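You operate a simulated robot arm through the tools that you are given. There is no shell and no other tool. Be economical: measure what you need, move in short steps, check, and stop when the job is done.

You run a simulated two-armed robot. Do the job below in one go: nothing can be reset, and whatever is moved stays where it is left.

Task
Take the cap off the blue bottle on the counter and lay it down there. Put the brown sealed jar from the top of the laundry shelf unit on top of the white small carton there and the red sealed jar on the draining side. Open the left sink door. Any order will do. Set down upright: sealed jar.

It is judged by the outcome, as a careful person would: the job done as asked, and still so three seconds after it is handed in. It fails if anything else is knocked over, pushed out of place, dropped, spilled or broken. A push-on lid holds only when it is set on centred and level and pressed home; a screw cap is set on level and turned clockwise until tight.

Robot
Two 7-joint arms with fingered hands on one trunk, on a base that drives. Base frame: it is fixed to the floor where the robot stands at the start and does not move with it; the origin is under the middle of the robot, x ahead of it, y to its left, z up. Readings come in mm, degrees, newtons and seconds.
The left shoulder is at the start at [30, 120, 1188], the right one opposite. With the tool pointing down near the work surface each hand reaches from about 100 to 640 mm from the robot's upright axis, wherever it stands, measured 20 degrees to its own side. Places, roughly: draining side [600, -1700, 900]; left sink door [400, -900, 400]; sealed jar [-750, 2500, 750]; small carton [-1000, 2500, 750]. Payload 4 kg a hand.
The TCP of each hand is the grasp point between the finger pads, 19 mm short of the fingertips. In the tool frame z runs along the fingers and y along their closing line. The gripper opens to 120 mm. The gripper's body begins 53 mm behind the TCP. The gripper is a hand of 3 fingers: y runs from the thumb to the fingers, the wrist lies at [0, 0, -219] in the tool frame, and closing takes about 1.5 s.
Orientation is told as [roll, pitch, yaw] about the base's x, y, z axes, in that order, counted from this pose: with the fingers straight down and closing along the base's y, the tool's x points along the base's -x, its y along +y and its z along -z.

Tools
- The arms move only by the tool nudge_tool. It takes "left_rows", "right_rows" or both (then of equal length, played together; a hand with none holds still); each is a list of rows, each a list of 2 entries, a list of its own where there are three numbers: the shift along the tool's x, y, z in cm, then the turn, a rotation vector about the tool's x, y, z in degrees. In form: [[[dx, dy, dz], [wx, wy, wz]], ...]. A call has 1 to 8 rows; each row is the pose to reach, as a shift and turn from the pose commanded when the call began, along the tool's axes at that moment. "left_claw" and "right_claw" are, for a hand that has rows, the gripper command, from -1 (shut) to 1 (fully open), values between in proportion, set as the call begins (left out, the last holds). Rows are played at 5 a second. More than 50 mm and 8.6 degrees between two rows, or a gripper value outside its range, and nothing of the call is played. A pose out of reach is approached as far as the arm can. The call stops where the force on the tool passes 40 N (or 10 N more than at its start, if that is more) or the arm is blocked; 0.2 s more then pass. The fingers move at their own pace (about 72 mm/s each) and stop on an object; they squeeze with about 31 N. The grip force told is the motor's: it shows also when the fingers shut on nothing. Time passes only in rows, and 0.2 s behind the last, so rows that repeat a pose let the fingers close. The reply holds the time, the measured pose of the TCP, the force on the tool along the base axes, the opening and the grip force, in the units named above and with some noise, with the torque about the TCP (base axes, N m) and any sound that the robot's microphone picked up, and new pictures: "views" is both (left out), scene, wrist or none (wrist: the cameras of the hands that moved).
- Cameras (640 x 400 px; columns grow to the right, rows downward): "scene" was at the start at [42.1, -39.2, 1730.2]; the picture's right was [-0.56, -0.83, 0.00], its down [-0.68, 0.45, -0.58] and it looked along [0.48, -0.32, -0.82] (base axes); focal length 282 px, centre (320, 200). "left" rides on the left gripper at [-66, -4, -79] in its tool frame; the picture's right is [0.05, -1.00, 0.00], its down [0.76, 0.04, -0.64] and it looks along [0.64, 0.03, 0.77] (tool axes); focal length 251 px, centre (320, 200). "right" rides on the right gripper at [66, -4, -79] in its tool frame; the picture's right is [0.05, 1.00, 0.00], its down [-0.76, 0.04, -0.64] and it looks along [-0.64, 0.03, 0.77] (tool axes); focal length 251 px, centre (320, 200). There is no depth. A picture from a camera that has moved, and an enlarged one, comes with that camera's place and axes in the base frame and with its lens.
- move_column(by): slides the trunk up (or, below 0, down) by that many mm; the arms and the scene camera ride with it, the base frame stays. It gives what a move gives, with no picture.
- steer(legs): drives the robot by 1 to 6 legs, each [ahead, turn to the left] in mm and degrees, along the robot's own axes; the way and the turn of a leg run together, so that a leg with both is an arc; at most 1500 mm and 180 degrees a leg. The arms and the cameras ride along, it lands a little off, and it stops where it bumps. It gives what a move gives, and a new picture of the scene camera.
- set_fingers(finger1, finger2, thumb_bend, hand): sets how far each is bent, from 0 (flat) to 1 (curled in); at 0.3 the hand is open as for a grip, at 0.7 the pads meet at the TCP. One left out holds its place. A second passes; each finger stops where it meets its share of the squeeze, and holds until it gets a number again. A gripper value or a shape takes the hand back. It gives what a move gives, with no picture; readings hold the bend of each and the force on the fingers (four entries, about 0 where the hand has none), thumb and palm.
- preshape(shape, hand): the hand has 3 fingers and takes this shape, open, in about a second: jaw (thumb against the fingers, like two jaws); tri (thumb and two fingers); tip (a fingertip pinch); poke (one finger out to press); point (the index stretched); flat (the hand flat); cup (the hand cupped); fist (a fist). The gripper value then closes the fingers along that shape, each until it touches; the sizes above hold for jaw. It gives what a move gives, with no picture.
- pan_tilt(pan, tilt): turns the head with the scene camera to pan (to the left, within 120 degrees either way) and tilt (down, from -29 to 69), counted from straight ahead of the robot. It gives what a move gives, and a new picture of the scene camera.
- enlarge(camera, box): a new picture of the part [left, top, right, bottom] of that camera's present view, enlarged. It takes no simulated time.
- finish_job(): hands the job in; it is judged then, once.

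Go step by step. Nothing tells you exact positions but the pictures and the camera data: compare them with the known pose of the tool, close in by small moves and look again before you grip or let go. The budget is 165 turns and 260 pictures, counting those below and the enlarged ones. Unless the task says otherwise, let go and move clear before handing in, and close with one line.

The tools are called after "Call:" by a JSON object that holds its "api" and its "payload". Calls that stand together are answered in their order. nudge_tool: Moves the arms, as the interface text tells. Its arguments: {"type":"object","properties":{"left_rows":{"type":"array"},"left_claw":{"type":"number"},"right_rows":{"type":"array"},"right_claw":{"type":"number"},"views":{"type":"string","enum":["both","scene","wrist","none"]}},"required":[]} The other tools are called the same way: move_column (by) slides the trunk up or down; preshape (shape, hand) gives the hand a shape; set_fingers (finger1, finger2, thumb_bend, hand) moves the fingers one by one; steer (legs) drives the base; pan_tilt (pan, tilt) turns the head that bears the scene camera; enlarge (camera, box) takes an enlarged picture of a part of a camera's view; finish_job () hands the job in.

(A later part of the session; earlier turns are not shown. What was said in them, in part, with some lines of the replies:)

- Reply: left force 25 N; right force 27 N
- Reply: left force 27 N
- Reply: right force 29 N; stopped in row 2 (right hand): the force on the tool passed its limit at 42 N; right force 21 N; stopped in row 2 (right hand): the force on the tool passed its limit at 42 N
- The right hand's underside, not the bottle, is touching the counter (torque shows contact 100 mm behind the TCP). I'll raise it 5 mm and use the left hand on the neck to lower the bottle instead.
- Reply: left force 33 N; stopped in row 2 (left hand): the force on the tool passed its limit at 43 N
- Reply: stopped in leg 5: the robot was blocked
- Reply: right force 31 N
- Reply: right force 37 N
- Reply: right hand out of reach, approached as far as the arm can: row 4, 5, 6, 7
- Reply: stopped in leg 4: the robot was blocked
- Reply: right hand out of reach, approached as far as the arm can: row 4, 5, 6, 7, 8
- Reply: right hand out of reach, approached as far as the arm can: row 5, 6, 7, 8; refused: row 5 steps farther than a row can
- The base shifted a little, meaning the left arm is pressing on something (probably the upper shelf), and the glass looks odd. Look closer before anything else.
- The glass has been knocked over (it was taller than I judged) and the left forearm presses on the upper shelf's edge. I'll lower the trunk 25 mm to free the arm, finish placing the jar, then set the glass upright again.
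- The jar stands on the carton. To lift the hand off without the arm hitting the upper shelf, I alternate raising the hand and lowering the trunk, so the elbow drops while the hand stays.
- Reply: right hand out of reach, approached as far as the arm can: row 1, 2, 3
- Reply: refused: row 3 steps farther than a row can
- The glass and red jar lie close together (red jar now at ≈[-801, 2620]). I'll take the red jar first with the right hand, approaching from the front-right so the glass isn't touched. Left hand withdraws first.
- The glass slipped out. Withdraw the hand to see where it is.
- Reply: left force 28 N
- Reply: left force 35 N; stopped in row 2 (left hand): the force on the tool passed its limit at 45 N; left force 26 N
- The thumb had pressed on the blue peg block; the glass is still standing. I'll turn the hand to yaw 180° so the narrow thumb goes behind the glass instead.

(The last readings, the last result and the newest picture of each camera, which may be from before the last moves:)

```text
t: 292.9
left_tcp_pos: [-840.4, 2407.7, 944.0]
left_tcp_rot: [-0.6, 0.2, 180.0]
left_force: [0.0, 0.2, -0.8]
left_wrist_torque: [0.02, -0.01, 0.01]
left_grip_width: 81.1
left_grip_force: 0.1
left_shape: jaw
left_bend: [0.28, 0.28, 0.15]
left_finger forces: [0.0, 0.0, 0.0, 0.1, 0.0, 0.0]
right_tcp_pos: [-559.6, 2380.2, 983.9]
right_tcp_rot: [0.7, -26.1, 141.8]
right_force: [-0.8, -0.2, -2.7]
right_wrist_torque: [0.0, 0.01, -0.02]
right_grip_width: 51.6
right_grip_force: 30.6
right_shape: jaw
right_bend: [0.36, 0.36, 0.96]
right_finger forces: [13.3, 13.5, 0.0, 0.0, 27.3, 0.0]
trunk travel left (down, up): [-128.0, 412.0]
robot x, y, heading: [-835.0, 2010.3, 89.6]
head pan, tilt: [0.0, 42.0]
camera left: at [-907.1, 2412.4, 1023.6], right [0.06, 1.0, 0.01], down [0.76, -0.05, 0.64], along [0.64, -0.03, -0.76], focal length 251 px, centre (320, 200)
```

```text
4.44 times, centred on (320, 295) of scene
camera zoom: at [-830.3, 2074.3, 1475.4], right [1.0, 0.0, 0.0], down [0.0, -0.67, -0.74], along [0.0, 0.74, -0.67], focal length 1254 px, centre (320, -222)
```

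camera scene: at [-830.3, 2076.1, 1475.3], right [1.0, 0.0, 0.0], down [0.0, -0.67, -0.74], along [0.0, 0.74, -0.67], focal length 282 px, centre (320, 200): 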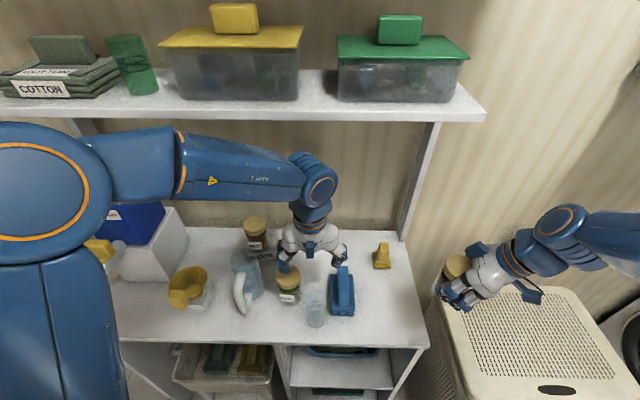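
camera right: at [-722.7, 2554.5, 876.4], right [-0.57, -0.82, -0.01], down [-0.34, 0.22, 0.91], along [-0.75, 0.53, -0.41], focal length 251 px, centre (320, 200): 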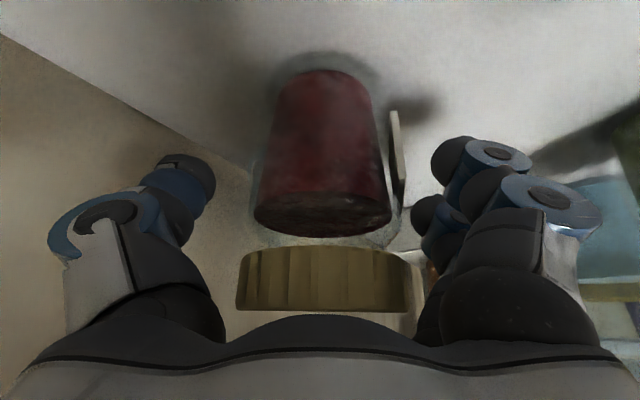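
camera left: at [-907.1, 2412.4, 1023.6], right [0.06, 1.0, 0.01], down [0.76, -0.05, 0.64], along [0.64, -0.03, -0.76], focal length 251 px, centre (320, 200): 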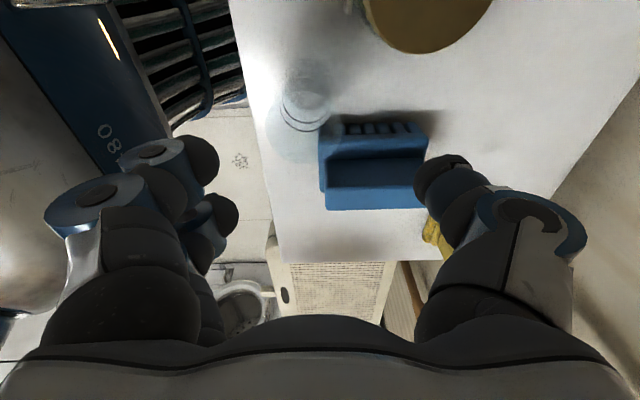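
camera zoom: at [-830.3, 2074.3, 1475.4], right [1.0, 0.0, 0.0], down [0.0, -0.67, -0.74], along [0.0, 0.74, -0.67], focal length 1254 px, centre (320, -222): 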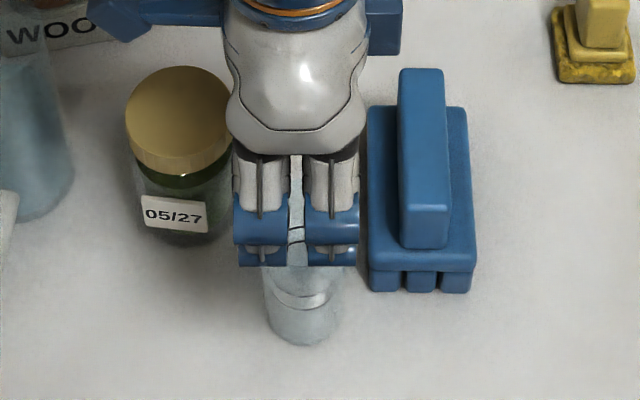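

The glass base is at about [-839, 2390]. Shift 16 mm toward me, lower, grip and lift.

Call:
{"api": "nudge_tool", "payload": {"left_rows": [[[0, 1.6, 1], [0, 0, 0]], [[0, 1.6, 3.5], [0, 0, 0]], [[0, 1.6, 6], [0, 0, 0]]], "views": "none"}}

Call:
{"api": "nudge_tool", "payload": {"left_rows": [[[0, 0, 0], [0, 0, 0]], [[0, 0, 0], [0, 0, 0]], [[0, 0, 0], [0, 0, 0]], [[0, 0, 0], [0, 0, 0]], [[0, 0, 0], [0, 0, 0]], [[0, 0, 0], [0, 0, 0]]], "left_claw": -1, "views": "wrist"}}

```text
t: 293.7
left_tcp_pos: [-840.7, 2392.2, 883.6]
left_tcp_rot: [-0.6, 0.0, 179.7]
left_force: [-0.4, -0.5, 0.5]
left_wrist_torque: [0.0, 0.0, -0.03]
left_grip_width: 81.0
left_grip_force: 0.1
left_shape: jaw
left_bend: [0.28, 0.28, 0.15]
left_finger forces: [0.0, 0.0, 0.0, 0.1, 0.1, 0.0]
right_tcp_pos: [-557.8, 2381.8, 982.9]
right_tcp_rot: [0.7, -26.0, 141.8]
right_force: [-1.2, -0.5, -4.1]
right_wrist_torque: [0.04, -0.02, 0.03]
right_grip_width: 51.7
right_grip_force: 30.1
right_shape: jaw
right_bend: [0.36, 0.36, 0.96]
right_finger forces: [13.3, 13.5, 0.1, 0.1, 27.3, 0.0]
trunk travel left (down, up): [-128.0, 412.0]
robot x, y, heading: [-832.9, 2008.3, 89.7]
head pan, tilt: [0.0, 42.0]
```

```text
t: 295.1
left_tcp_pos: [-842.4, 2392.5, 884.0]
left_tcp_rot: [-0.6, 0.1, 179.8]
left_force: [0.0, 0.5, 0.2]
left_wrist_torque: [0.0, -0.02, -0.04]
left_grip_width: 36.6
left_grip_force: 31.1
left_shape: jaw
left_bend: [0.42, 0.41, 0.95]
left_finger forces: [13.2, 12.1, 0.1, 0.1, 27.3, 0.1]
right_tcp_pos: [-557.9, 2381.1, 981.4]
right_tcp_rot: [0.7, -26.0, 141.8]
right_force: [0.6, 0.3, -4.0]
right_wrist_torque: [-0.05, 0.0, 0.02]
right_grip_width: 51.7
right_grip_force: 31.8
right_shape: jaw
right_bend: [0.36, 0.36, 0.96]
right_finger forces: [13.3, 13.5, 0.1, 0.0, 27.2, 0.1]
trunk travel left (down, up): [-128.0, 412.0]
robot x, y, heading: [-834.9, 2008.3, 89.9]
head pan, tilt: [0.0, 42.0]
camera left: at [-908.1, 2397.6, 963.8], right [0.06, 1.0, 0.01], down [0.76, -0.05, 0.65], along [0.64, -0.03, -0.76], focal length 251 px, centre (320, 200)
```

left: 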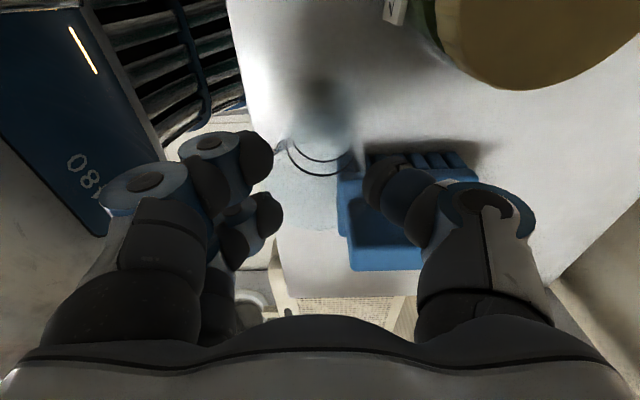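

The glass is gripped at the rim. Lift it over the neighbours and carry it to its original spot.

Call:
{"api": "nudge_tool", "payload": {"left_rows": [[[0, 0, -4.4], [0, 0, 0]], [[0, 0, -8.8], [0, 0, 0]], [[-0.5, -4.5, -8.8], [0, 0, 0]], [[-1, -9, -8.8], [0, 0, 0]], [[-1.5, -12.8, -8.3], [0, 0, 0]]], "views": "none"}}

Call:
{"api": "nudge_tool", "payload": {"left_rows": [[[-1, -1.5, 2], [0, 0, 0]], [[-2, -3, 4.5], [0, 0, 0]], [[-2.8, -4, 6.9], [0, 0, 0]]], "views": "wrist"}}

Call:
{"api": "enlarge", "payload": {"camera": "scene", "box": [220, 195, 380, 325]}}

```text
t: 296.3
left_tcp_pos: [-854.8, 2521.3, 967.9]
left_tcp_rot: [-0.4, 0.0, 179.8]
left_force: [0.1, 0.0, -0.5]
left_wrist_torque: [-0.04, 0.02, 0.02]
left_grip_width: 36.7
left_grip_force: 30.8
left_shape: jaw
left_bend: [0.42, 0.41, 0.95]
left_finger forces: [13.2, 12.3, 0.1, 0.0, 27.4, 0.0]
right_tcp_pos: [-558.4, 2381.9, 981.9]
right_tcp_rot: [0.6, -25.9, 141.6]
right_force: [0.3, -0.5, -3.0]
right_wrist_torque: [-0.03, 0.0, -0.01]
right_grip_width: 51.3
right_grip_force: 31.4
right_shape: jaw
right_bend: [0.36, 0.36, 0.96]
right_finger forces: [13.3, 13.4, 0.1, 0.0, 27.4, 0.0]
trunk travel left (down, up): [-128.0, 412.0]
robot x, y, heading: [-832.6, 2005.0, 89.7]
head pan, tilt: [0.0, 42.0]
```

```text
t: 297.1
left_tcp_pos: [-881.4, 2561.1, 898.4]
left_tcp_rot: [-0.5, 0.1, 179.8]
left_force: [0.2, 0.5, -0.9]
left_wrist_torque: [0.0, -0.01, 0.01]
left_grip_width: 36.7
left_grip_force: 31.0
left_shape: jaw
left_bend: [0.42, 0.41, 0.95]
left_finger forces: [13.2, 12.1, 0.0, 0.0, 27.3, 0.1]
right_tcp_pos: [-559.0, 2381.1, 982.3]
right_tcp_rot: [0.7, -26.0, 141.8]
right_force: [-0.8, 0.1, -2.3]
right_wrist_torque: [-0.01, -0.01, 0.0]
right_grip_width: 51.6
right_grip_force: 31.1
right_shape: jaw
right_bend: [0.36, 0.36, 0.96]
right_finger forces: [13.3, 13.5, 0.1, 0.0, 27.4, 0.0]
trunk travel left (down, up): [-128.0, 412.0]
robot x, y, heading: [-831.8, 2006.4, 89.7]
head pan, tilt: [0.0, 42.0]
camera left: at [-948.0, 2564.8, 977.2], right [0.06, 1.0, 0.01], down [0.76, -0.05, 0.65], along [0.64, -0.03, -0.76], focal length 251 px, centre (320, 200)
```

left: 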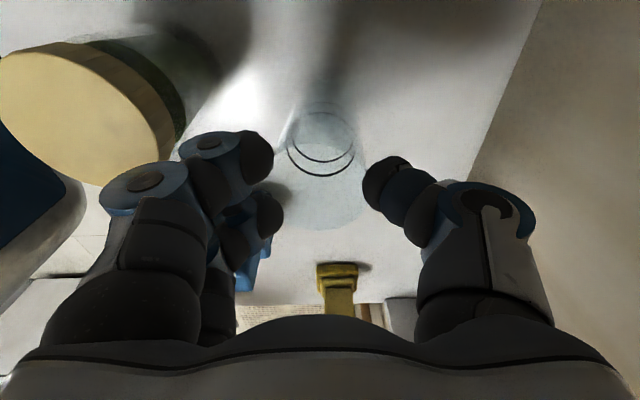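

```text
3.08 times, centred on (300, 260) of scene
camera zoom: at [-830.5, 2075.2, 1475.4], right [1.0, 0.0, 0.0], down [0.0, -0.67, -0.74], along [0.0, 0.74, -0.67], focal length 868 px, centre (382, 15)
```

zoom: 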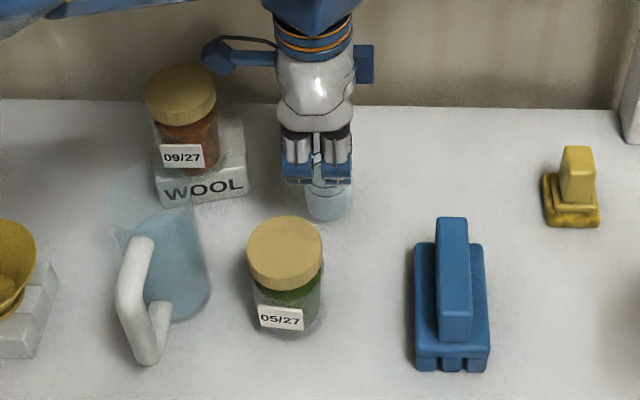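

Everything else is in place. Lower the glass the last ~14 mm.

Call:
{"api": "nudge_tool", "payload": {"left_rows": [[[0, 0, 0.5], [0, 0, 0]], [[0, 0, 1], [0, 0, 0]]], "views": "none"}}

Call:
{"api": "nudge_tool", "payload": {"left_rows": [[[0, 0, 0.1], [0, 0, 0]], [[0, 0, 0.25], [0, 0, 0]]], "views": "none"}}

Call:
{"api": "nudge_tool", "payload": {"left_rows": [[[0, 0, 0.1], [0, 0, 0]], [[0, 0, 0.2], [0, 0, 0]]], "views": "none"}}

```text
t: 297.7
left_tcp_pos: [-881.2, 2560.2, 887.9]
left_tcp_rot: [-0.6, 0.2, 179.8]
left_force: [0.3, -0.9, -0.9]
left_wrist_torque: [0.0, 0.0, 0.02]
left_grip_width: 36.5
left_grip_force: 30.9
left_shape: jaw
left_bend: [0.42, 0.41, 0.95]
left_finger forces: [13.2, 12.1, 0.0, 0.0, 27.3, 0.1]
right_tcp_pos: [-559.1, 2381.2, 982.6]
right_tcp_rot: [0.7, -26.0, 141.8]
right_force: [0.3, -0.6, -3.4]
right_wrist_torque: [-0.01, 0.02, -0.01]
right_grip_width: 51.5
right_grip_force: 31.2
right_shape: jaw
right_bend: [0.36, 0.36, 0.96]
right_finger forces: [13.3, 13.5, 0.1, 0.0, 27.2, 0.1]
trunk travel left (down, up): [-128.0, 412.0]
robot x, y, heading: [-831.2, 2012.9, 89.8]
head pan, tilt: [0.0, 42.0]
```

```text
t: 298.3
left_tcp_pos: [-880.6, 2560.7, 885.8]
left_tcp_rot: [-0.5, 0.2, 179.9]
left_force: [-0.3, -0.2, 0.0]
left_wrist_torque: [0.02, 0.02, -0.03]
left_grip_width: 36.5
left_grip_force: 31.1
left_shape: jaw
left_bend: [0.42, 0.41, 0.95]
left_finger forces: [13.2, 12.1, 0.0, 0.0, 27.3, 0.1]
right_tcp_pos: [-557.5, 2382.1, 981.8]
right_tcp_rot: [0.7, -26.0, 141.8]
right_force: [-1.1, 0.4, -3.2]
right_wrist_torque: [-0.04, -0.01, -0.03]
right_grip_width: 51.4
right_grip_force: 30.7
right_shape: jaw
right_bend: [0.36, 0.36, 0.96]
right_finger forces: [13.2, 13.4, 0.0, 0.0, 27.2, 0.0]
trunk travel left (down, up): [-128.0, 412.0]
robot x, y, heading: [-829.7, 2007.6, 89.7]
head pan, tilt: [0.0, 42.0]
```

```text
t: 298.9
left_tcp_pos: [-881.8, 2561.0, 882.7]
left_tcp_rot: [-0.7, 0.1, 179.9]
left_force: [0.7, -0.4, -0.6]
left_wrist_torque: [0.01, -0.01, 0.0]
left_grip_width: 36.5
left_grip_force: 30.7
left_shape: jaw
left_bend: [0.42, 0.41, 0.95]
left_finger forces: [13.3, 12.2, 0.1, 0.0, 27.3, 0.0]
right_tcp_pos: [-558.2, 2380.8, 982.4]
right_tcp_rot: [0.7, -26.1, 141.9]
right_force: [0.1, -0.4, -3.6]
right_wrist_torque: [-0.03, 0.02, -0.02]
right_grip_width: 51.6
right_grip_force: 30.6
right_shape: jaw
right_bend: [0.36, 0.36, 0.96]
right_finger forces: [13.2, 13.5, 0.0, 0.0, 27.3, 0.0]
trunk travel left (down, up): [-128.0, 412.0]
robot x, y, heading: [-833.8, 2007.5, 89.4]
head pan, tilt: [0.0, 42.0]
```

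Call:
{"api": "nudge_tool", "payload": {"left_rows": [[[0, 0, 0.1], [0, 0, 0]], [[0, 0, 0.2], [0, 0, 0]]], "views": "none"}}

Call:
{"api": "nudge_tool", "payload": {"left_rows": [[[0, 0, 0], [0, 0, 0]], [[0, 0, 0], [0, 0, 0]], [[0, 0, 0], [0, 0, 0]], [[0, 0, -1.5], [0, 0, 0]], [[0, 0, -3.5], [0, 0, 0]], [[0, 0, -5.5], [0, 0, 0]]], "left_claw": 0.35, "views": "none"}}

Call:
{"api": "enlarge", "payload": {"camera": "scene", "box": [220, 195, 380, 325]}}

```text
t: 299.5
left_tcp_pos: [-881.7, 2561.0, 884.2]
left_tcp_rot: [-0.7, 0.2, 179.8]
left_force: [0.6, 0.2, 6.8]
left_wrist_torque: [0.01, 0.01, 0.0]
left_grip_width: 36.7
left_grip_force: 31.1
left_shape: jaw
left_bend: [0.42, 0.41, 0.95]
left_finger forces: [13.8, 12.5, 0.1, 0.0, 29.9, 0.0]
right_tcp_pos: [-557.9, 2381.3, 983.4]
right_tcp_rot: [0.7, -26.0, 141.9]
right_force: [0.2, -0.6, -3.8]
right_wrist_torque: [-0.01, -0.01, -0.01]
right_grip_width: 51.3
right_grip_force: 30.8
right_shape: jaw
right_bend: [0.36, 0.36, 0.96]
right_finger forces: [13.3, 13.5, 0.0, 0.1, 27.1, 0.0]
trunk travel left (down, up): [-128.0, 412.0]
robot x, y, heading: [-835.5, 2006.5, 89.7]
head pan, tilt: [0.0, 42.0]
```

```text
t: 300.9
left_tcp_pos: [-881.6, 2560.2, 937.6]
left_tcp_rot: [-0.6, 0.1, 179.8]
left_force: [-0.4, 0.8, -0.2]
left_wrist_torque: [0.01, 0.01, 0.0]
left_grip_width: 80.4
left_grip_force: 0.1
left_shape: jaw
left_bend: [0.28, 0.28, 0.15]
left_finger forces: [0.0, 0.1, 0.0, 0.1, 0.0, 0.1]
right_tcp_pos: [-558.2, 2381.6, 983.0]
right_tcp_rot: [0.6, -26.1, 141.7]
right_force: [-0.3, -1.2, -4.1]
right_wrist_torque: [0.03, -0.03, -0.01]
right_grip_width: 51.7
right_grip_force: 31.2
right_shape: jaw
right_bend: [0.36, 0.36, 0.96]
right_finger forces: [13.3, 13.5, 0.1, 0.1, 27.2, 0.1]
trunk travel left (down, up): [-128.0, 412.0]
robot x, y, heading: [-836.1, 2007.9, 89.5]
head pan, tilt: [0.0, 42.0]
```

```text
3.08 times, centred on (300, 260) of scene
camera zoom: at [-830.3, 2073.8, 1475.5], right [1.0, 0.0, 0.0], down [0.0, -0.67, -0.74], along [0.0, 0.74, -0.67], focal length 868 px, centre (382, 15)
```

zoom: 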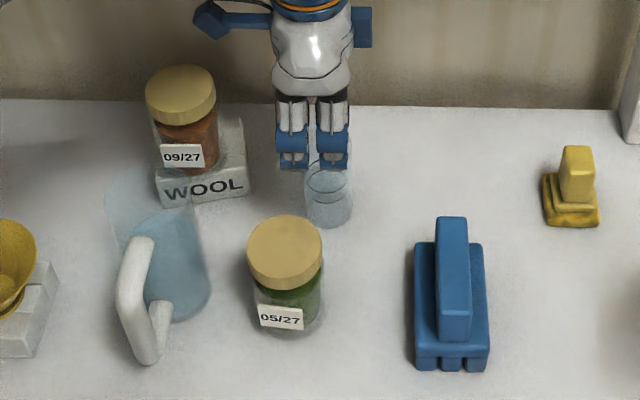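

The glass stands back at its place. Withdraw the left hand, then reverse away with the red jar in the right hand and raise the trunk.

Call:
{"api": "nudge_tool", "payload": {"left_rows": [[[0.5, 4, -0.5], [0, 0, 0]], [[1, 8, -1.5], [0, 0, 0]], [[1, 12, -2.5], [0, 0, 0]], [[0, 16, -3], [0, 0, 0]]], "views": "none"}}

Call:
{"api": "steer", "payload": {"legs": [[-400, 0]]}}

Call:
{"api": "move_column", "payload": {"by": 170}}

Call:
{"api": "steer", "payload": {"legs": [[-1500, 0], [-1000, 0]]}}

```text
t: 301.9
left_tcp_pos: [-883.4, 2399.3, 966.5]
left_tcp_rot: [-0.5, 0.2, 179.8]
left_force: [-0.3, -0.4, 0.3]
left_wrist_torque: [0.0, -0.02, -0.05]
left_grip_width: 80.8
left_grip_force: 0.1
left_shape: jaw
left_bend: [0.28, 0.28, 0.15]
left_finger forces: [0.1, 0.0, 0.0, 0.0, 0.0, 0.0]
right_tcp_pos: [-558.8, 2381.6, 983.0]
right_tcp_rot: [0.6, -25.9, 141.8]
right_force: [-0.3, 0.1, -4.1]
right_wrist_torque: [-0.01, -0.04, 0.01]
right_grip_width: 51.5
right_grip_force: 30.7
right_shape: jaw
right_bend: [0.36, 0.36, 0.96]
right_finger forces: [13.4, 13.4, 0.1, 0.0, 27.2, 0.0]
trunk travel left (down, up): [-128.0, 412.0]
robot x, y, heading: [-833.8, 2006.0, 89.7]
head pan, tilt: [0.0, 42.0]
```

```text
t: 304.4
left_tcp_pos: [-886.3, 1993.2, 966.5]
left_tcp_rot: [-0.6, 0.1, -179.8]
left_force: [0.1, -0.1, 0.4]
left_wrist_torque: [0.01, -0.05, 0.02]
left_grip_width: 80.2
left_grip_force: 0.1
left_shape: jaw
left_bend: [0.28, 0.28, 0.15]
left_finger forces: [0.0, 0.0, 0.0, 0.0, 0.1, 0.0]
right_tcp_pos: [-560.8, 1977.6, 982.8]
right_tcp_rot: [0.7, -26.0, 142.3]
right_force: [0.0, -0.8, -2.6]
right_wrist_torque: [0.0, -0.03, -0.02]
right_grip_width: 51.5
right_grip_force: 31.3
right_shape: jaw
right_bend: [0.37, 0.36, 0.96]
right_finger forces: [13.3, 13.4, 0.0, 0.1, 27.3, 0.1]
trunk travel left (down, up): [-128.0, 412.0]
robot x, y, heading: [-831.0, 1604.8, 90.4]
head pan, tilt: [0.0, 42.0]
camera scene: at [-831.3, 1667.6, 1475.5], right [1.0, 0.0, 0.0], down [0.0, -0.67, -0.74], along [0.0, 0.74, -0.67], focal length 282 px, centre (320, 200)
```

scene: 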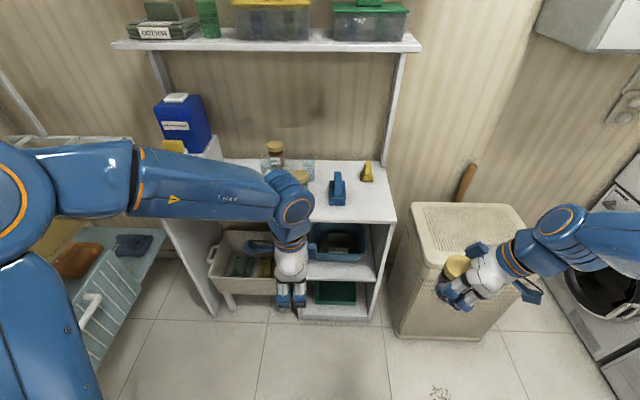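

```text
t: 306.4
left_tcp_pos: [-886.6, 1994.3, 1136.3]
left_tcp_rot: [-0.6, 0.1, -179.7]
left_force: [1.5, -0.5, -0.8]
left_wrist_torque: [0.03, 0.01, 0.02]
left_grip_width: 80.3
left_grip_force: 0.1
left_shape: jaw
left_bend: [0.28, 0.28, 0.15]
left_finger forces: [0.0, 0.0, 0.1, 0.1, 0.0, 0.0]
right_tcp_pos: [-561.6, 1978.8, 1153.0]
right_tcp_rot: [0.7, -26.0, 142.2]
right_force: [0.3, -0.1, -5.0]
right_wrist_torque: [0.01, -0.02, -0.02]
right_grip_width: 51.4
right_grip_force: 30.7
right_shape: jaw
right_bend: [0.37, 0.36, 0.96]
right_finger forces: [13.3, 13.4, 0.0, 0.0, 27.3, 0.0]
trunk travel left (down, up): [-298.0, 242.0]
robot x, y, heading: [-832.8, 1605.1, 90.2]
head pan, tilt: [0.0, 42.0]
```

```text
t: 318.5
left_tcp_pos: [-874.5, -489.0, 1137.2]
left_tcp_rot: [-0.6, 0.1, -179.2]
left_force: [-1.4, 0.2, 0.4]
left_wrist_torque: [0.0, 0.02, -0.02]
left_grip_width: 80.7
left_grip_force: 0.0
left_shape: jaw
left_bend: [0.28, 0.28, 0.15]
left_finger forces: [0.0, 0.1, 0.0, 0.0, 0.0, 0.0]
right_tcp_pos: [-551.8, -502.3, 1152.6]
right_tcp_rot: [0.6, -26.0, 142.7]
right_force: [0.2, -0.2, -3.2]
right_wrist_torque: [0.02, -0.04, -0.02]
right_grip_width: 51.5
right_grip_force: 31.2
right_shape: jaw
right_bend: [0.37, 0.36, 0.96]
right_finger forces: [13.3, 13.4, 0.1, 0.0, 27.2, 0.1]
trunk travel left (down, up): [-298.0, 242.0]
robot x, y, heading: [-819.0, -877.0, 90.5]
head pan, tilt: [0.0, 42.0]
camera scene: at [-817.3, -814.0, 1645.5], right [1.0, 0.01, 0.0], down [0.01, -0.67, -0.74], along [-0.01, 0.74, -0.67], focal length 282 px, centre (320, 200)
```

scene: 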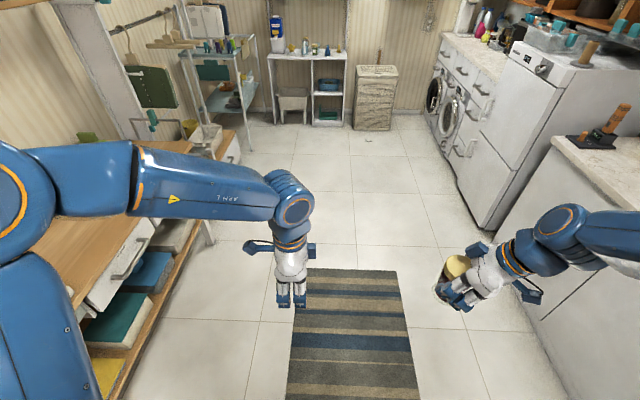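

On course. Reverse to y ≈ -1467 and turn right toward the draining side.

Call:
{"api": "steer", "payload": {"legs": [[-590, 0], [0, -18], [0, -18], [0, -18], [0, -18], [0, -18]]}}

```text
t: 322.6
left_tcp_pos: [-795.1, -1073.6, 1136.3]
left_tcp_rot: [-0.7, 0.2, 170.5]
left_force: [0.4, -0.2, -0.9]
left_wrist_torque: [0.01, 0.01, 0.01]
left_grip_width: 80.6
left_grip_force: 0.0
left_shape: jaw
left_bend: [0.28, 0.28, 0.15]
left_finger forces: [0.0, 0.1, 0.1, 0.0, 0.0, 0.1]
right_tcp_pos: [-479.3, -1144.4, 1151.8]
right_tcp_rot: [0.8, -26.0, 132.5]
right_force: [-0.2, 0.9, -2.9]
right_wrist_torque: [-0.05, -0.01, -0.03]
right_grip_width: 51.3
right_grip_force: 31.0
right_shape: jaw
right_bend: [0.37, 0.36, 0.96]
right_finger forces: [13.6, 13.8, 0.0, 0.0, 28.2, 0.0]
trunk travel left (down, up): [-298.0, 242.0]
robot x, y, heading: [-818.4, -1465.8, 81.5]
head pan, tilt: [0.0, 42.0]
stopped in leg 2: the robot was blocked; the commanded pose is now the measured one
camera scene: at [-804.2, -1401.9, 1645.4], right [0.99, -0.15, 0.0], down [-0.1, -0.66, -0.74], along [0.11, 0.73, -0.67], focal length 282 px, centre (320, 200)
```

scene: 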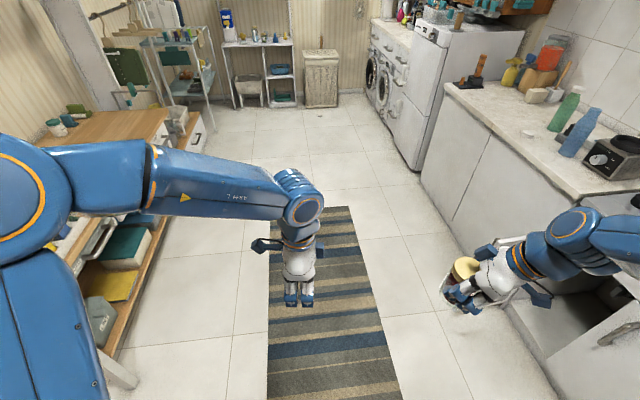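

The in-place turn stalled again. I'll reverse 340 mm and swing round in a forward arc instead.

Call:
{"api": "steer", "payload": {"legs": [[-340, 0], [113, -16], [113, -16], [113, -16], [113, -16], [113, -17.5]]}}

```text
t: 325.5
left_tcp_pos: [-768.9, -1344.8, 1135.3]
left_tcp_rot: [-0.3, -0.1, 160.7]
left_force: [0.2, 0.6, 0.3]
left_wrist_torque: [-0.06, 0.03, 0.02]
left_grip_width: 80.4
left_grip_force: 0.0
left_shape: jaw
left_bend: [0.28, 0.28, 0.15]
left_finger forces: [0.0, 0.1, 0.1, 0.0, 0.0, 0.1]
right_tcp_pos: [-467.6, -1468.7, 1151.3]
right_tcp_rot: [1.0, -25.9, 122.8]
right_force: [0.8, 0.2, -4.0]
right_wrist_torque: [-0.07, 0.0, 0.01]
right_grip_width: 51.2
right_grip_force: 31.0
right_shape: jaw
right_bend: [0.37, 0.36, 0.96]
right_finger forces: [13.6, 13.6, 0.1, 0.0, 28.2, 0.0]
trunk travel left (down, up): [-298.0, 242.0]
robot x, y, heading: [-858.2, -1731.9, 73.0]
head pan, tilt: [0.0, 42.0]
stopped in leg 2: the robot was blocked; the commanded pose is now the measured one
camera scene: at [-835.3, -1664.0, 1645.1], right [0.96, -0.29, 0.0], down [-0.2, -0.64, -0.74], along [0.22, 0.71, -0.67], focal length 282 px, centre (320, 200)
```

scene: 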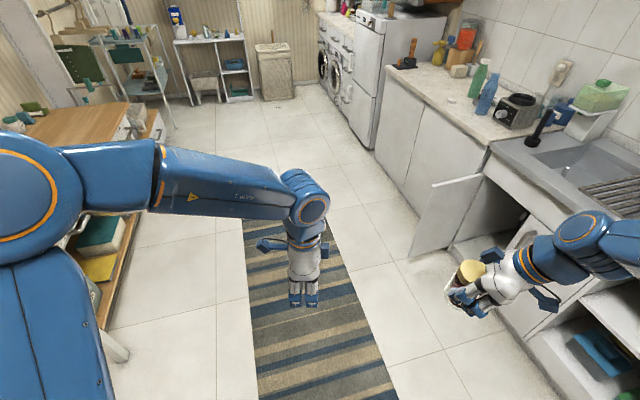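

Call:
{"api": "steer", "payload": {"legs": [[58, -8], [58, -8], [58, -8], [58, -8], [58, -8], [58, -8]]}}

Call:
{"api": "steer", "payload": {"legs": [[58, -8], [58, -8], [58, -8], [20, -1]]}}

```text
t: 326.6
left_tcp_pos: [-698.2, -1310.7, 1136.4]
left_tcp_rot: [-0.4, 0.3, 152.4]
left_force: [-1.2, 0.2, -0.5]
left_wrist_torque: [-0.03, -0.01, -0.01]
left_grip_width: 80.7
left_grip_force: 0.1
left_shape: jaw
left_bend: [0.28, 0.28, 0.15]
left_finger forces: [0.0, 0.1, 0.0, 0.0, 0.1, 0.1]
right_tcp_pos: [-421.1, -1479.2, 1150.8]
right_tcp_rot: [1.0, -25.7, 114.3]
right_force: [1.3, 0.3, -3.1]
right_wrist_torque: [-0.01, -0.03, 0.0]
right_grip_width: 51.4
right_grip_force: 30.4
right_shape: jaw
right_bend: [0.37, 0.36, 0.96]
right_finger forces: [13.6, 13.5, 0.1, 0.0, 28.1, 0.1]
trunk travel left (down, up): [-298.0, 242.0]
robot x, y, heading: [-840.7, -1678.8, 65.6]
head pan, tilt: [0.0, 42.0]
stopped in leg 1: the robot was blocked; the commanded pose is now the measured one
camera scene: at [-814.7, -1617.5, 1645.3], right [0.91, -0.42, 0.0], down [-0.28, -0.61, -0.74], along [0.31, 0.67, -0.67], focal length 282 px, centre (320, 200)
```

scene: 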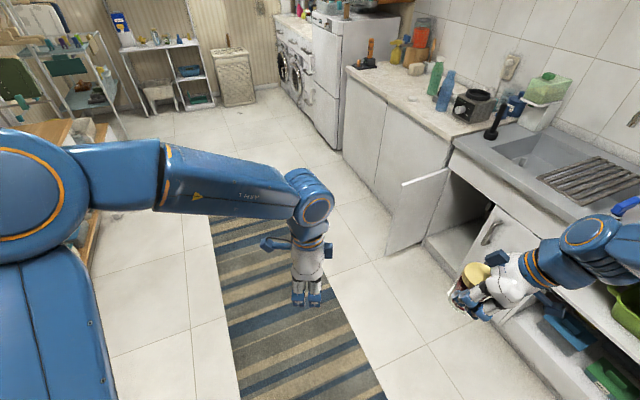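

```text
t: 327.7
left_tcp_pos: [-630.2, -1286.9, 1134.2]
left_tcp_rot: [-0.4, 0.3, 144.6]
left_force: [0.1, 0.2, -0.5]
left_wrist_torque: [-0.06, 0.04, -0.01]
left_grip_width: 80.8
left_grip_force: 0.1
left_shape: jaw
left_bend: [0.28, 0.28, 0.15]
left_finger forces: [0.1, 0.0, 0.1, 0.0, 0.0, 0.0]
right_tcp_pos: [-376.5, -1490.1, 1150.4]
right_tcp_rot: [1.0, -25.5, 106.6]
right_force: [0.2, -0.2, -3.5]
right_wrist_torque: [-0.03, -0.01, -0.01]
right_grip_width: 51.2
right_grip_force: 30.8
right_shape: jaw
right_bend: [0.37, 0.36, 0.96]
right_finger forces: [13.7, 13.5, 0.0, 0.0, 27.9, 0.1]
trunk travel left (down, up): [-298.0, 242.0]
robot x, y, heading: [-828.6, -1633.6, 58.5]
head pan, tilt: [0.0, 42.0]
stopped in leg 1: the robot was blocked; the commanded pose is now the measured one
camera scene: at [-787.0, -1573.5, 1645.2], right [0.85, -0.52, 0.0], down [-0.35, -0.57, -0.74], along [0.39, 0.63, -0.67], focal length 282 px, centre (320, 200)
```

scene: 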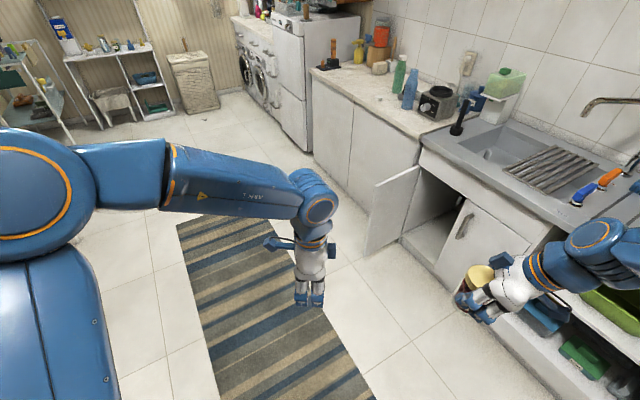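

Longer single arcs seem to get further before stalling; do it as one arc.

Call:
{"api": "steer", "payload": {"legs": [[430, -59]]}}

```text
t: 329.4
left_tcp_pos: [-377.2, -1271.9, 1136.0]
left_tcp_rot: [-0.4, 0.0, 119.9]
left_force: [1.1, -0.1, -0.6]
left_wrist_torque: [-0.05, 0.1, -0.03]
left_grip_width: 80.8
left_grip_force: 0.0
left_shape: jaw
left_bend: [0.28, 0.28, 0.15]
left_finger forces: [0.1, 0.1, 0.0, 0.0, 0.0, 0.1]
right_tcp_pos: [-233.3, -1563.5, 1148.2]
right_tcp_rot: [1.6, -25.5, 81.7]
right_force: [0.8, 0.3, -5.1]
right_wrist_torque: [-0.05, 0.11, 0.05]
right_grip_width: 51.1
right_grip_force: 30.9
right_shape: jaw
right_bend: [0.37, 0.36, 0.96]
right_finger forces: [14.8, 13.9, 0.1, 0.0, 29.9, 0.1]
trunk travel left (down, up): [-298.0, 242.0]
robot x, y, heading: [-708.8, -1492.4, 32.9]
head pan, tilt: [0.0, 42.0]
stopped in leg 1: the robot was blocked; the commanded pose is now the measured one
camera scene: at [-645.3, -1455.5, 1645.1], right [0.55, -0.84, 0.0], down [-0.56, -0.37, -0.74], along [0.62, 0.41, -0.67], focal length 282 px, centre (320, 200)
```

scene: 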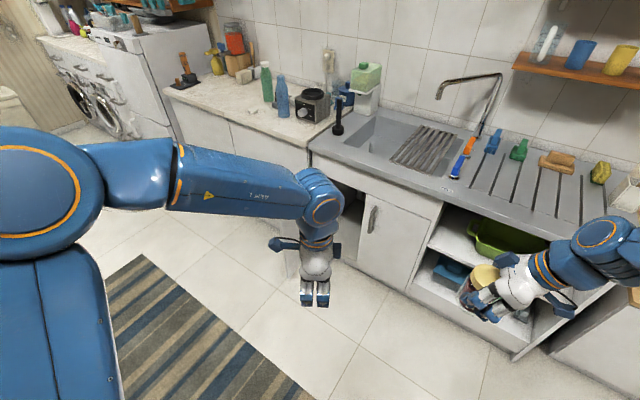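

Heading 33°, the draining board is in view (grooves y ≈ -1475…-1930). One more arc, then straight in.

Call:
{"api": "steer", "payload": {"legs": [[300, -38]]}}

Call:
{"api": "steer", "payload": {"legs": [[60, -9]]}}

```text
t: 331.3
left_tcp_pos: [-83.1, -1393.8, 1138.7]
left_tcp_rot: [-0.6, -0.1, 90.2]
left_force: [1.2, -1.1, -0.8]
left_wrist_torque: [0.07, 0.06, -0.01]
left_grip_width: 80.7
left_grip_force: 0.0
left_shape: jaw
left_bend: [0.28, 0.28, 0.15]
left_finger forces: [0.1, 0.1, 0.1, 0.0, 0.0, 0.0]
right_tcp_pos: [-103.7, -1719.0, 1146.5]
right_tcp_rot: [1.7, -25.6, 51.6]
right_force: [1.7, -0.8, -3.4]
right_wrist_torque: [0.04, 0.05, 0.05]
right_grip_width: 50.9
right_grip_force: 30.9
right_shape: jaw
right_bend: [0.37, 0.36, 0.96]
right_finger forces: [14.7, 13.3, 0.0, 0.0, 29.4, 0.0]
trunk travel left (down, up): [-298.0, 242.0]
robot x, y, heading: [-483.0, -1399.3, 2.1]
head pan, tilt: [0.0, 42.0]
stopped in leg 1: the robot was blocked; the commanded pose is now the measured one
camera scene: at [-406.1, -1402.8, 1645.1], right [0.03, -1.0, 0.0], down [-0.67, -0.02, -0.74], along [0.74, 0.03, -0.67], focal length 282 px, centre (320, 200)
```

scene: 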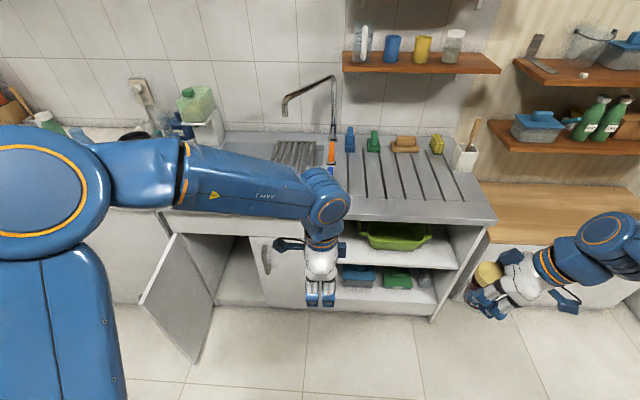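

```text
t: 332.3
left_tcp_pos: [-26.7, -1453.1, 1138.9]
left_tcp_rot: [-0.8, 0.0, 81.5]
left_force: [0.2, -0.5, 0.0]
left_wrist_torque: [0.01, 0.0, 0.03]
left_grip_width: 80.8
left_grip_force: 0.0
left_shape: jaw
left_bend: [0.28, 0.28, 0.15]
left_finger forces: [0.1, 0.0, 0.0, 0.0, 0.1, 0.0]
right_tcp_pos: [-96.2, -1773.3, 1148.9]
right_tcp_rot: [1.5, -25.7, 43.0]
right_force: [1.2, 1.0, -3.7]
right_wrist_torque: [-0.01, 0.02, -0.01]
right_grip_width: 51.0
right_grip_force: 31.5
right_shape: jaw
right_bend: [0.37, 0.36, 0.96]
right_finger forces: [14.6, 13.3, 0.0, 0.0, 28.8, 0.0]
trunk travel left (down, up): [-298.0, 242.0]
robot x, y, heading: [-419.0, -1397.2, -6.9]
head pan, tilt: [0.0, 42.0]
camera scene: at [-348.2, -1407.6, 1645.3], right [-0.13, -0.99, 0.0], down [-0.67, 0.09, -0.74], along [0.73, -0.09, -0.67], focal length 282 px, centre (320, 200)
```

scene: 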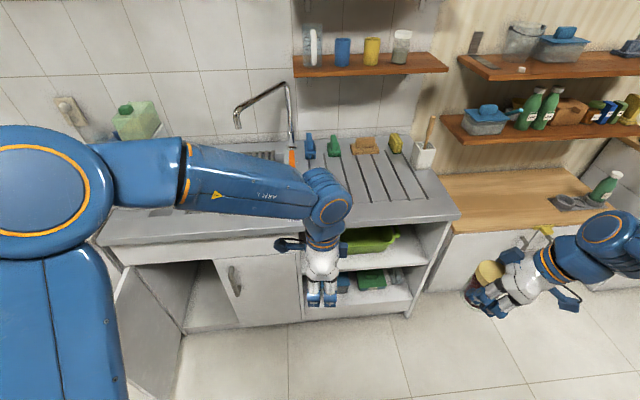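

Nearly aligned. Drive in 420 mm and bring the jar over the free grooves, ~90 mm above.

Call:
{"api": "steer", "payload": {"legs": [[420, 0]]}}

Call:
{"api": "nudge_tool", "payload": {"right_rows": [[[-1.5, -1.2, 4.2], [0, 0, 0]], [[-3, -2.5, 8.5], [0, 0, 0]], [[-4.4, -3.7, 12.8], [0, 0, 0]], [[-5.9, -5, 17], [0, 0, 0]], [[-7.4, -6.2, 20.5], [0, 0, 0]]], "views": "scene"}}

```text
t: 335.0
left_tcp_pos: [396.2, -1505.0, 1140.1]
left_tcp_rot: [-1.0, 0.2, 81.7]
left_force: [0.2, -0.1, -0.1]
left_wrist_torque: [0.0, 0.02, 0.02]
left_grip_width: 80.4
left_grip_force: 0.1
left_shape: jaw
left_bend: [0.28, 0.28, 0.15]
left_finger forces: [0.0, 0.0, 0.0, 0.0, 0.0, 0.1]
right_tcp_pos: [327.0, -1822.5, 1149.4]
right_tcp_rot: [1.3, -25.6, 43.2]
right_force: [-0.6, -0.1, -4.0]
right_wrist_torque: [-0.01, 0.0, 0.02]
right_grip_width: 50.7
right_grip_force: 31.0
right_shape: jaw
right_bend: [0.37, 0.36, 0.96]
right_finger forces: [14.4, 13.3, 0.0, 0.0, 28.7, 0.1]
trunk travel left (down, up): [-298.0, 242.0]
robot x, y, heading: [7.1, -1449.5, -6.8]
head pan, tilt: [0.0, 42.0]
camera scene: at [74.0, -1458.3, 1645.4], right [-0.12, -0.99, 0.0], down [-0.67, 0.08, -0.74], along [0.74, -0.09, -0.67], focal length 282 px, centre (320, 200)
```

scene: 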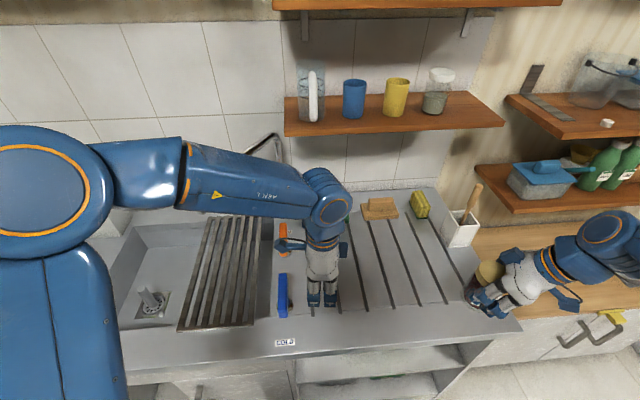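

```text
t: 336.2
left_tcp_pos: [396.9, -1504.3, 1139.6]
left_tcp_rot: [-1.0, 0.1, 81.6]
left_force: [0.6, 0.6, 0.8]
left_wrist_torque: [0.01, 0.0, 0.03]
left_grip_width: 80.8
left_grip_force: 0.1
left_shape: jaw
left_bend: [0.28, 0.28, 0.15]
left_finger forces: [0.0, 0.1, 0.1, 0.1, 0.0, 0.0]
right_tcp_pos: [481.9, -1757.4, 995.4]
right_tcp_rot: [1.3, -25.5, 43.3]
right_force: [-0.2, 0.3, -4.4]
right_wrist_torque: [0.01, 0.04, 0.04]
right_grip_width: 50.5
right_grip_force: 30.7
right_shape: jaw
right_bend: [0.37, 0.36, 0.96]
right_finger forces: [13.9, 12.8, 0.0, 0.0, 27.7, 0.0]
trunk travel left (down, up): [-298.0, 242.0]
robot x, y, heading: [7.6, -1450.8, -6.9]
head pan, tilt: [0.0, 42.0]
camera scene: at [74.3, -1458.1, 1645.4], right [-0.12, -0.99, 0.0], down [-0.67, 0.08, -0.74], along [0.74, -0.09, -0.67], focal length 282 px, centre (320, 200)
```

scene: 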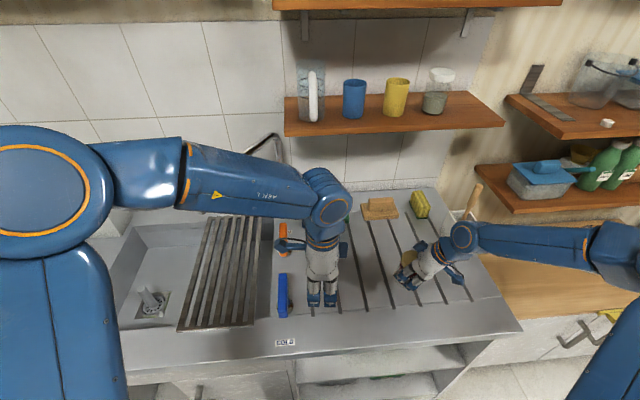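

The jar is over the free grooves. Lower it.

Call:
{"api": "nudge_tool", "payload": {"right_rows": [[[0.9, 0, 1.8], [0, 0, 0]], [[1.7, 0, 3.6], [0, 0, 0]], [[2.1, 0, 4.4], [0, 0, 0]]], "views": "none"}}

Call:
{"api": "nudge_tool", "payload": {"right_rows": [[[0.09, 0, 0.18], [0, 0, 0]], [[0.17, 0, 0.36], [0, 0, 0]]], "views": "none"}}

Call:
{"api": "nudge_tool", "payload": {"right_rows": [[[0.06, 0, 0.13], [0, 0, 0]], [[0.13, 0, 0.27], [0, 0, 0]]], "views": "none"}}

Call:
{"api": "enlarge", "payload": {"camera": "scene", "box": [360, 200, 500, 320]}}

```text
t: 337.0
left_tcp_pos: [392.1, -1502.1, 1143.1]
left_tcp_rot: [-1.3, 0.1, 81.6]
left_force: [1.1, -0.1, 0.5]
left_wrist_torque: [0.01, -0.04, 0.01]
left_grip_width: 80.6
left_grip_force: 0.1
left_shape: jaw
left_bend: [0.28, 0.28, 0.15]
left_finger forces: [0.0, 0.0, 0.0, 0.0, 0.0, 0.0]
right_tcp_pos: [481.7, -1756.8, 953.7]
right_tcp_rot: [0.4, -26.1, 43.5]
right_force: [-4.2, -5.7, 42.1]
right_wrist_torque: [-0.13, -0.07, 0.11]
right_grip_width: 52.8
right_grip_force: 30.9
right_shape: jaw
right_bend: [0.36, 0.36, 1.0]
right_finger forces: [20.0, 14.2, 0.1, 0.0, 37.4, 0.0]
trunk travel left (down, up): [-298.0, 242.0]
robot x, y, heading: [9.1, -1450.2, -6.8]
head pan, tilt: [0.0, 42.0]
```

```text
t: 337.4
left_tcp_pos: [393.9, -1504.3, 1141.3]
left_tcp_rot: [-1.2, 0.2, 81.6]
left_force: [-0.6, -1.3, -0.1]
left_wrist_torque: [0.02, -0.02, 0.05]
left_grip_width: 80.9
left_grip_force: 0.1
left_shape: jaw
left_bend: [0.28, 0.28, 0.15]
left_finger forces: [0.1, 0.0, 0.0, 0.0, 0.0, 0.0]
right_tcp_pos: [482.9, -1756.3, 951.8]
right_tcp_rot: [0.2, -26.3, 43.8]
right_force: [-7.7, -0.1, 29.8]
right_wrist_torque: [0.03, 0.16, 0.08]
right_grip_width: 53.0
right_grip_force: 30.5
right_shape: jaw
right_bend: [0.35, 0.36, 1.0]
right_finger forces: [20.9, 14.9, 0.0, 0.0, 31.3, 0.0]
trunk travel left (down, up): [-298.0, 242.0]
robot x, y, heading: [5.7, -1456.0, -6.8]
head pan, tilt: [0.0, 42.0]
stopped in row 2 (right hand): the force on the tool passed its limit at 54 N (the readings are from after the stop); the commanded pose is now the measured one
```

```text
t: 337.9
left_tcp_pos: [393.6, -1503.4, 1142.0]
left_tcp_rot: [-1.3, 0.1, 81.6]
left_force: [-0.3, 0.2, 0.0]
left_wrist_torque: [0.01, 0.0, 0.0]
left_grip_width: 81.0
left_grip_force: 0.1
left_shape: jaw
left_bend: [0.28, 0.28, 0.15]
left_finger forces: [0.0, 0.1, 0.1, 0.1, 0.1, 0.0]
right_tcp_pos: [486.7, -1756.8, 953.2]
right_tcp_rot: [-0.1, -26.5, 43.9]
right_force: [-7.3, -1.2, 22.8]
right_wrist_torque: [0.04, 0.25, -0.03]
right_grip_width: 53.1
right_grip_force: 31.1
right_shape: jaw
right_bend: [0.35, 0.36, 1.0]
right_finger forces: [20.0, 14.9, 0.1, 0.1, 31.4, 0.0]
trunk travel left (down, up): [-298.0, 242.0]
robot x, y, heading: [10.4, -1449.4, -6.7]
head pan, tilt: [0.0, 42.0]
stopped in row 2 (right hand): the force on the tool passed its limit at 43 N (the readings are from after the stop); the commanded pose is now the measured one
```

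```text
3.33 times, centred on (430, 260) of scene
camera zoom: at [69.9, -1457.0, 1645.5], right [-0.12, -0.99, 0.0], down [-0.66, 0.08, -0.74], along [0.74, -0.09, -0.67], focal length 940 px, centre (-47, 0)
```

zoom: 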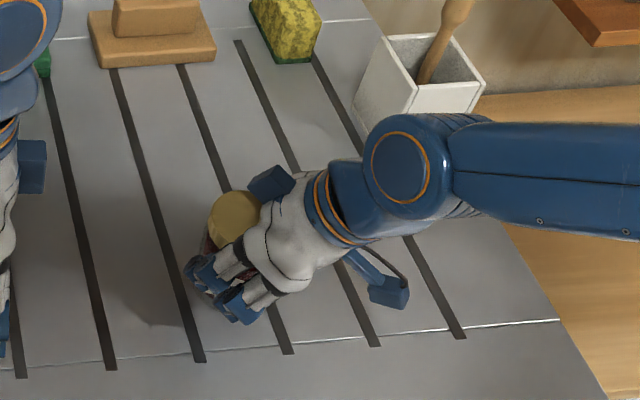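

The jar rests on the draining board. Ease off a few mm, open the fingers, and look.

Call:
{"api": "nudge_tool", "payload": {"right_rows": [[[-0.05, 0, -0.1], [0, 0, 0]], [[-0.09, 0, -0.2], [0, 0, 0]]], "views": "none"}}

Call:
{"api": "nudge_tool", "payload": {"right_rows": [[[0, 0, 0], [0, 0, 0]], [[0, 0, 0], [0, 0, 0]], [[0, 0, 0], [0, 0, 0]], [[0, 0, 0], [0, 0, 0]]], "right_claw": 0.5, "views": "wrist"}}

```text
t: 338.5
left_tcp_pos: [393.9, -1501.7, 1140.3]
left_tcp_rot: [-1.1, 0.1, 81.6]
left_force: [-0.8, -0.7, -0.4]
left_wrist_torque: [-0.01, 0.0, -0.01]
left_grip_width: 80.9
left_grip_force: 0.2
left_shape: jaw
left_bend: [0.28, 0.28, 0.15]
left_finger forces: [0.1, 0.0, 0.0, 0.0, 0.0, 0.0]
right_tcp_pos: [486.4, -1755.8, 952.9]
right_tcp_rot: [0.0, -26.4, 43.9]
right_force: [-2.3, 0.3, 17.4]
right_wrist_torque: [0.01, 0.09, 0.06]
right_grip_width: 53.1
right_grip_force: 31.0
right_shape: jaw
right_bend: [0.35, 0.36, 1.0]
right_finger forces: [18.2, 15.0, 0.1, 0.1, 31.0, 0.1]
trunk travel left (down, up): [-298.0, 242.0]
robot x, y, heading: [8.4, -1450.6, -7.3]
head pan, tilt: [0.0, 42.0]
```

```text
t: 339.5
left_tcp_pos: [395.9, -1504.2, 1140.3]
left_tcp_rot: [-1.0, 0.1, 81.5]
left_force: [-1.2, -0.2, 0.0]
left_wrist_torque: [0.0, 0.02, 0.04]
left_grip_width: 80.7
left_grip_force: 0.0
left_shape: jaw
left_bend: [0.28, 0.28, 0.15]
left_finger forces: [0.0, 0.0, 0.0, 0.0, 0.0, 0.0]
right_tcp_pos: [487.7, -1758.0, 951.4]
right_tcp_rot: [0.2, -26.4, 43.8]
right_force: [0.0, -0.7, -0.1]
right_wrist_torque: [0.0, 0.0, -0.01]
right_grip_width: 89.7
right_grip_force: 0.1
right_shape: jaw
right_bend: [0.26, 0.26, 0.12]
right_finger forces: [0.0, 0.0, 0.1, 0.1, 0.0, 0.0]
trunk travel left (down, up): [-298.0, 242.0]
robot x, y, heading: [7.8, -1450.7, -7.0]
head pan, tilt: [0.0, 42.0]
camera right: at [420.5, -1825.6, 991.5], right [-0.73, 0.69, -0.02], down [0.26, 0.3, 0.92], along [0.64, 0.66, -0.4], focal length 251 px, centre (320, 200)
```

right: 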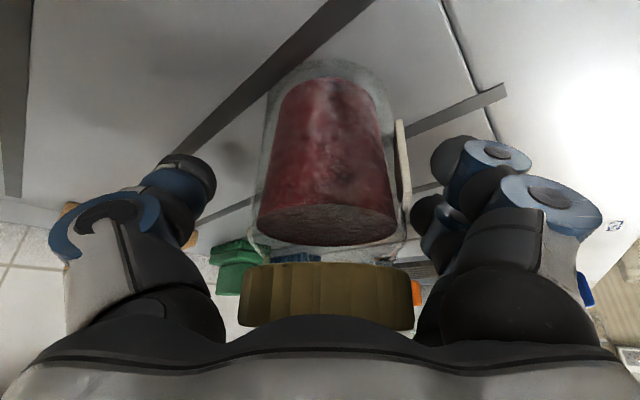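

The jar stands upright and free of the fingers. Back the hand out along its own axis and check.

Call:
{"api": "nudge_tool", "payload": {"right_rows": [[[0, 0, -3], [0, 0, 0]], [[0, 0, -7], [0, 0, 0]], [[0, 0, -11.5], [0, 0, 0]], [[1, -2, -16], [0, 0, 0]], [[2, -4, -20], [0, 0, 0]]], "views": "scene"}}

Call:
{"api": "enlarge", "payload": {"camera": "scene", "box": [340, 180, 480, 300]}}

```text
refused: row 4 steps farther than a row can; nothing moved
```

```text
3.33 times, centred on (410, 240) of scene
camera zoom: at [73.2, -1458.1, 1645.4], right [-0.12, -0.99, 0.0], down [-0.66, 0.08, -0.74], along [0.74, -0.09, -0.67], focal length 940 px, centre (20, 67)
```

zoom: 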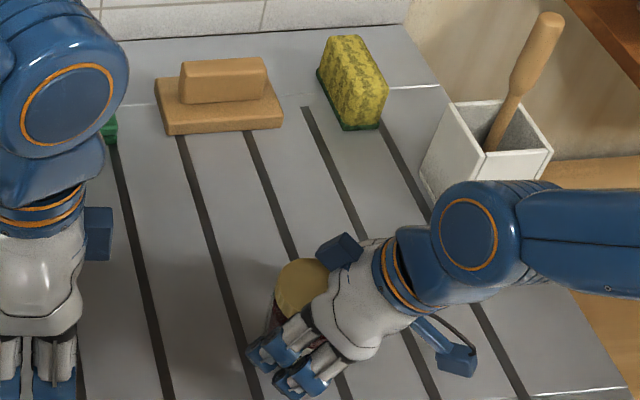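

Call:
{"api": "nudge_tool", "payload": {"right_rows": [[[0, 0, -3], [0, 0, 0]], [[0, 0, -7], [0, 0, 0]], [[0, 0, -11], [0, 0, 0]], [[0.5, -1, -15], [0, 0, 0]], [[1, -2, -19], [0, 0, 0]]], "views": "scene"}}

Call:
{"api": "steer", "payload": {"legs": [[-250, 0]]}}

```text
t: 340.7
left_tcp_pos: [394.8, -1503.4, 1139.9]
left_tcp_rot: [-1.1, 0.1, 81.6]
left_force: [-0.3, 0.3, -0.4]
left_wrist_torque: [0.0, -0.02, 0.03]
left_grip_width: 80.8
left_grip_force: 0.0
left_shape: jaw
left_bend: [0.28, 0.28, 0.15]
left_finger forces: [0.0, 0.0, 0.0, 0.0, 0.1, 0.0]
right_tcp_pos: [432.1, -1836.1, 1118.3]
right_tcp_rot: [0.0, -26.4, 43.8]
right_force: [-0.4, 0.6, 0.5]
right_wrist_torque: [-0.01, 0.02, 0.01]
right_grip_width: 89.6
right_grip_force: 0.0
right_shape: jaw
right_bend: [0.26, 0.26, 0.12]
right_finger forces: [0.1, 0.0, 0.1, 0.0, 0.0, 0.0]
trunk travel left (down, up): [-298.0, 242.0]
robot x, y, heading: [5.6, -1454.4, -7.1]
head pan, tilt: [0.0, 42.0]
camera scene: at [71.9, -1457.7, 1645.5], right [-0.12, -0.99, 0.0], down [-0.66, 0.08, -0.74], along [0.74, -0.09, -0.67], focal length 282 px, centre (320, 200)
```

scene: 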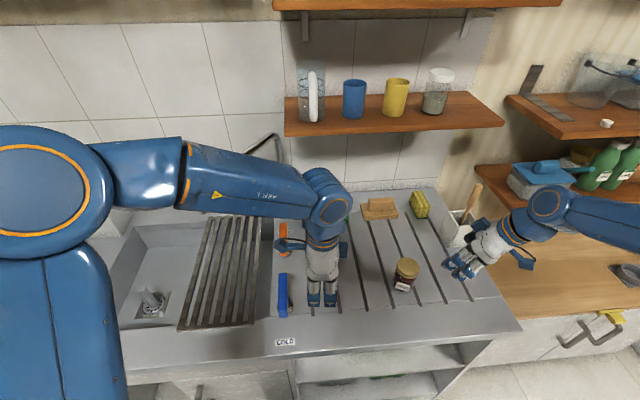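

```text
t: 342.5
left_tcp_pos: [147.7, -1473.2, 1141.7]
left_tcp_rot: [-1.1, 0.1, 81.5]
left_force: [-0.9, 0.6, 0.0]
left_wrist_torque: [0.03, -0.01, 0.01]
left_grip_width: 80.9
left_grip_force: 0.1
left_shape: jaw
left_bend: [0.28, 0.28, 0.15]
left_finger forces: [0.0, 0.0, 0.1, 0.0, 0.0, 0.1]
right_tcp_pos: [184.1, -1807.7, 1117.3]
right_tcp_rot: [0.2, -26.4, 43.7]
right_force: [-0.9, -0.2, -0.2]
right_wrist_torque: [0.01, -0.02, -0.01]
right_grip_width: 90.1
right_grip_force: 0.1
right_shape: jaw
right_bend: [0.26, 0.26, 0.12]
right_finger forces: [0.0, 0.0, 0.1, 0.0, 0.0, 0.0]
trunk travel left (down, up): [-298.0, 242.0]
robot x, y, heading: [-242.1, -1422.2, -7.4]
head pan, tilt: [0.0, 42.0]
camera scene: at [-175.4, -1427.8, 1645.5], right [-0.12, -0.99, 0.0], down [-0.66, 0.08, -0.74], along [0.74, -0.09, -0.67], focal length 282 px, centre (320, 200)
```

scene: 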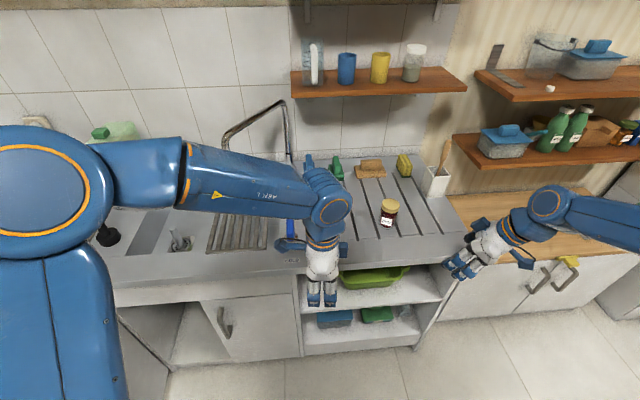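

The red jar stands upright on the draining board, the left sink door is open, and both hands are clear, so I'm handing the job in.

Call:
{"api": "finish_job", "payload": {}}

```text
The job is handed in.
```

The cap is off the blue bottle and lying on the counter, the brown jar stands on the white carton, the red jar stands upright on the draining side, and the left sink door is open. While placing the brown jar I knocked over a drinking glass on the laundry shelf, then stood it back up at about its old spot. I can't confirm it is exactly where it was, and the judge may count it.
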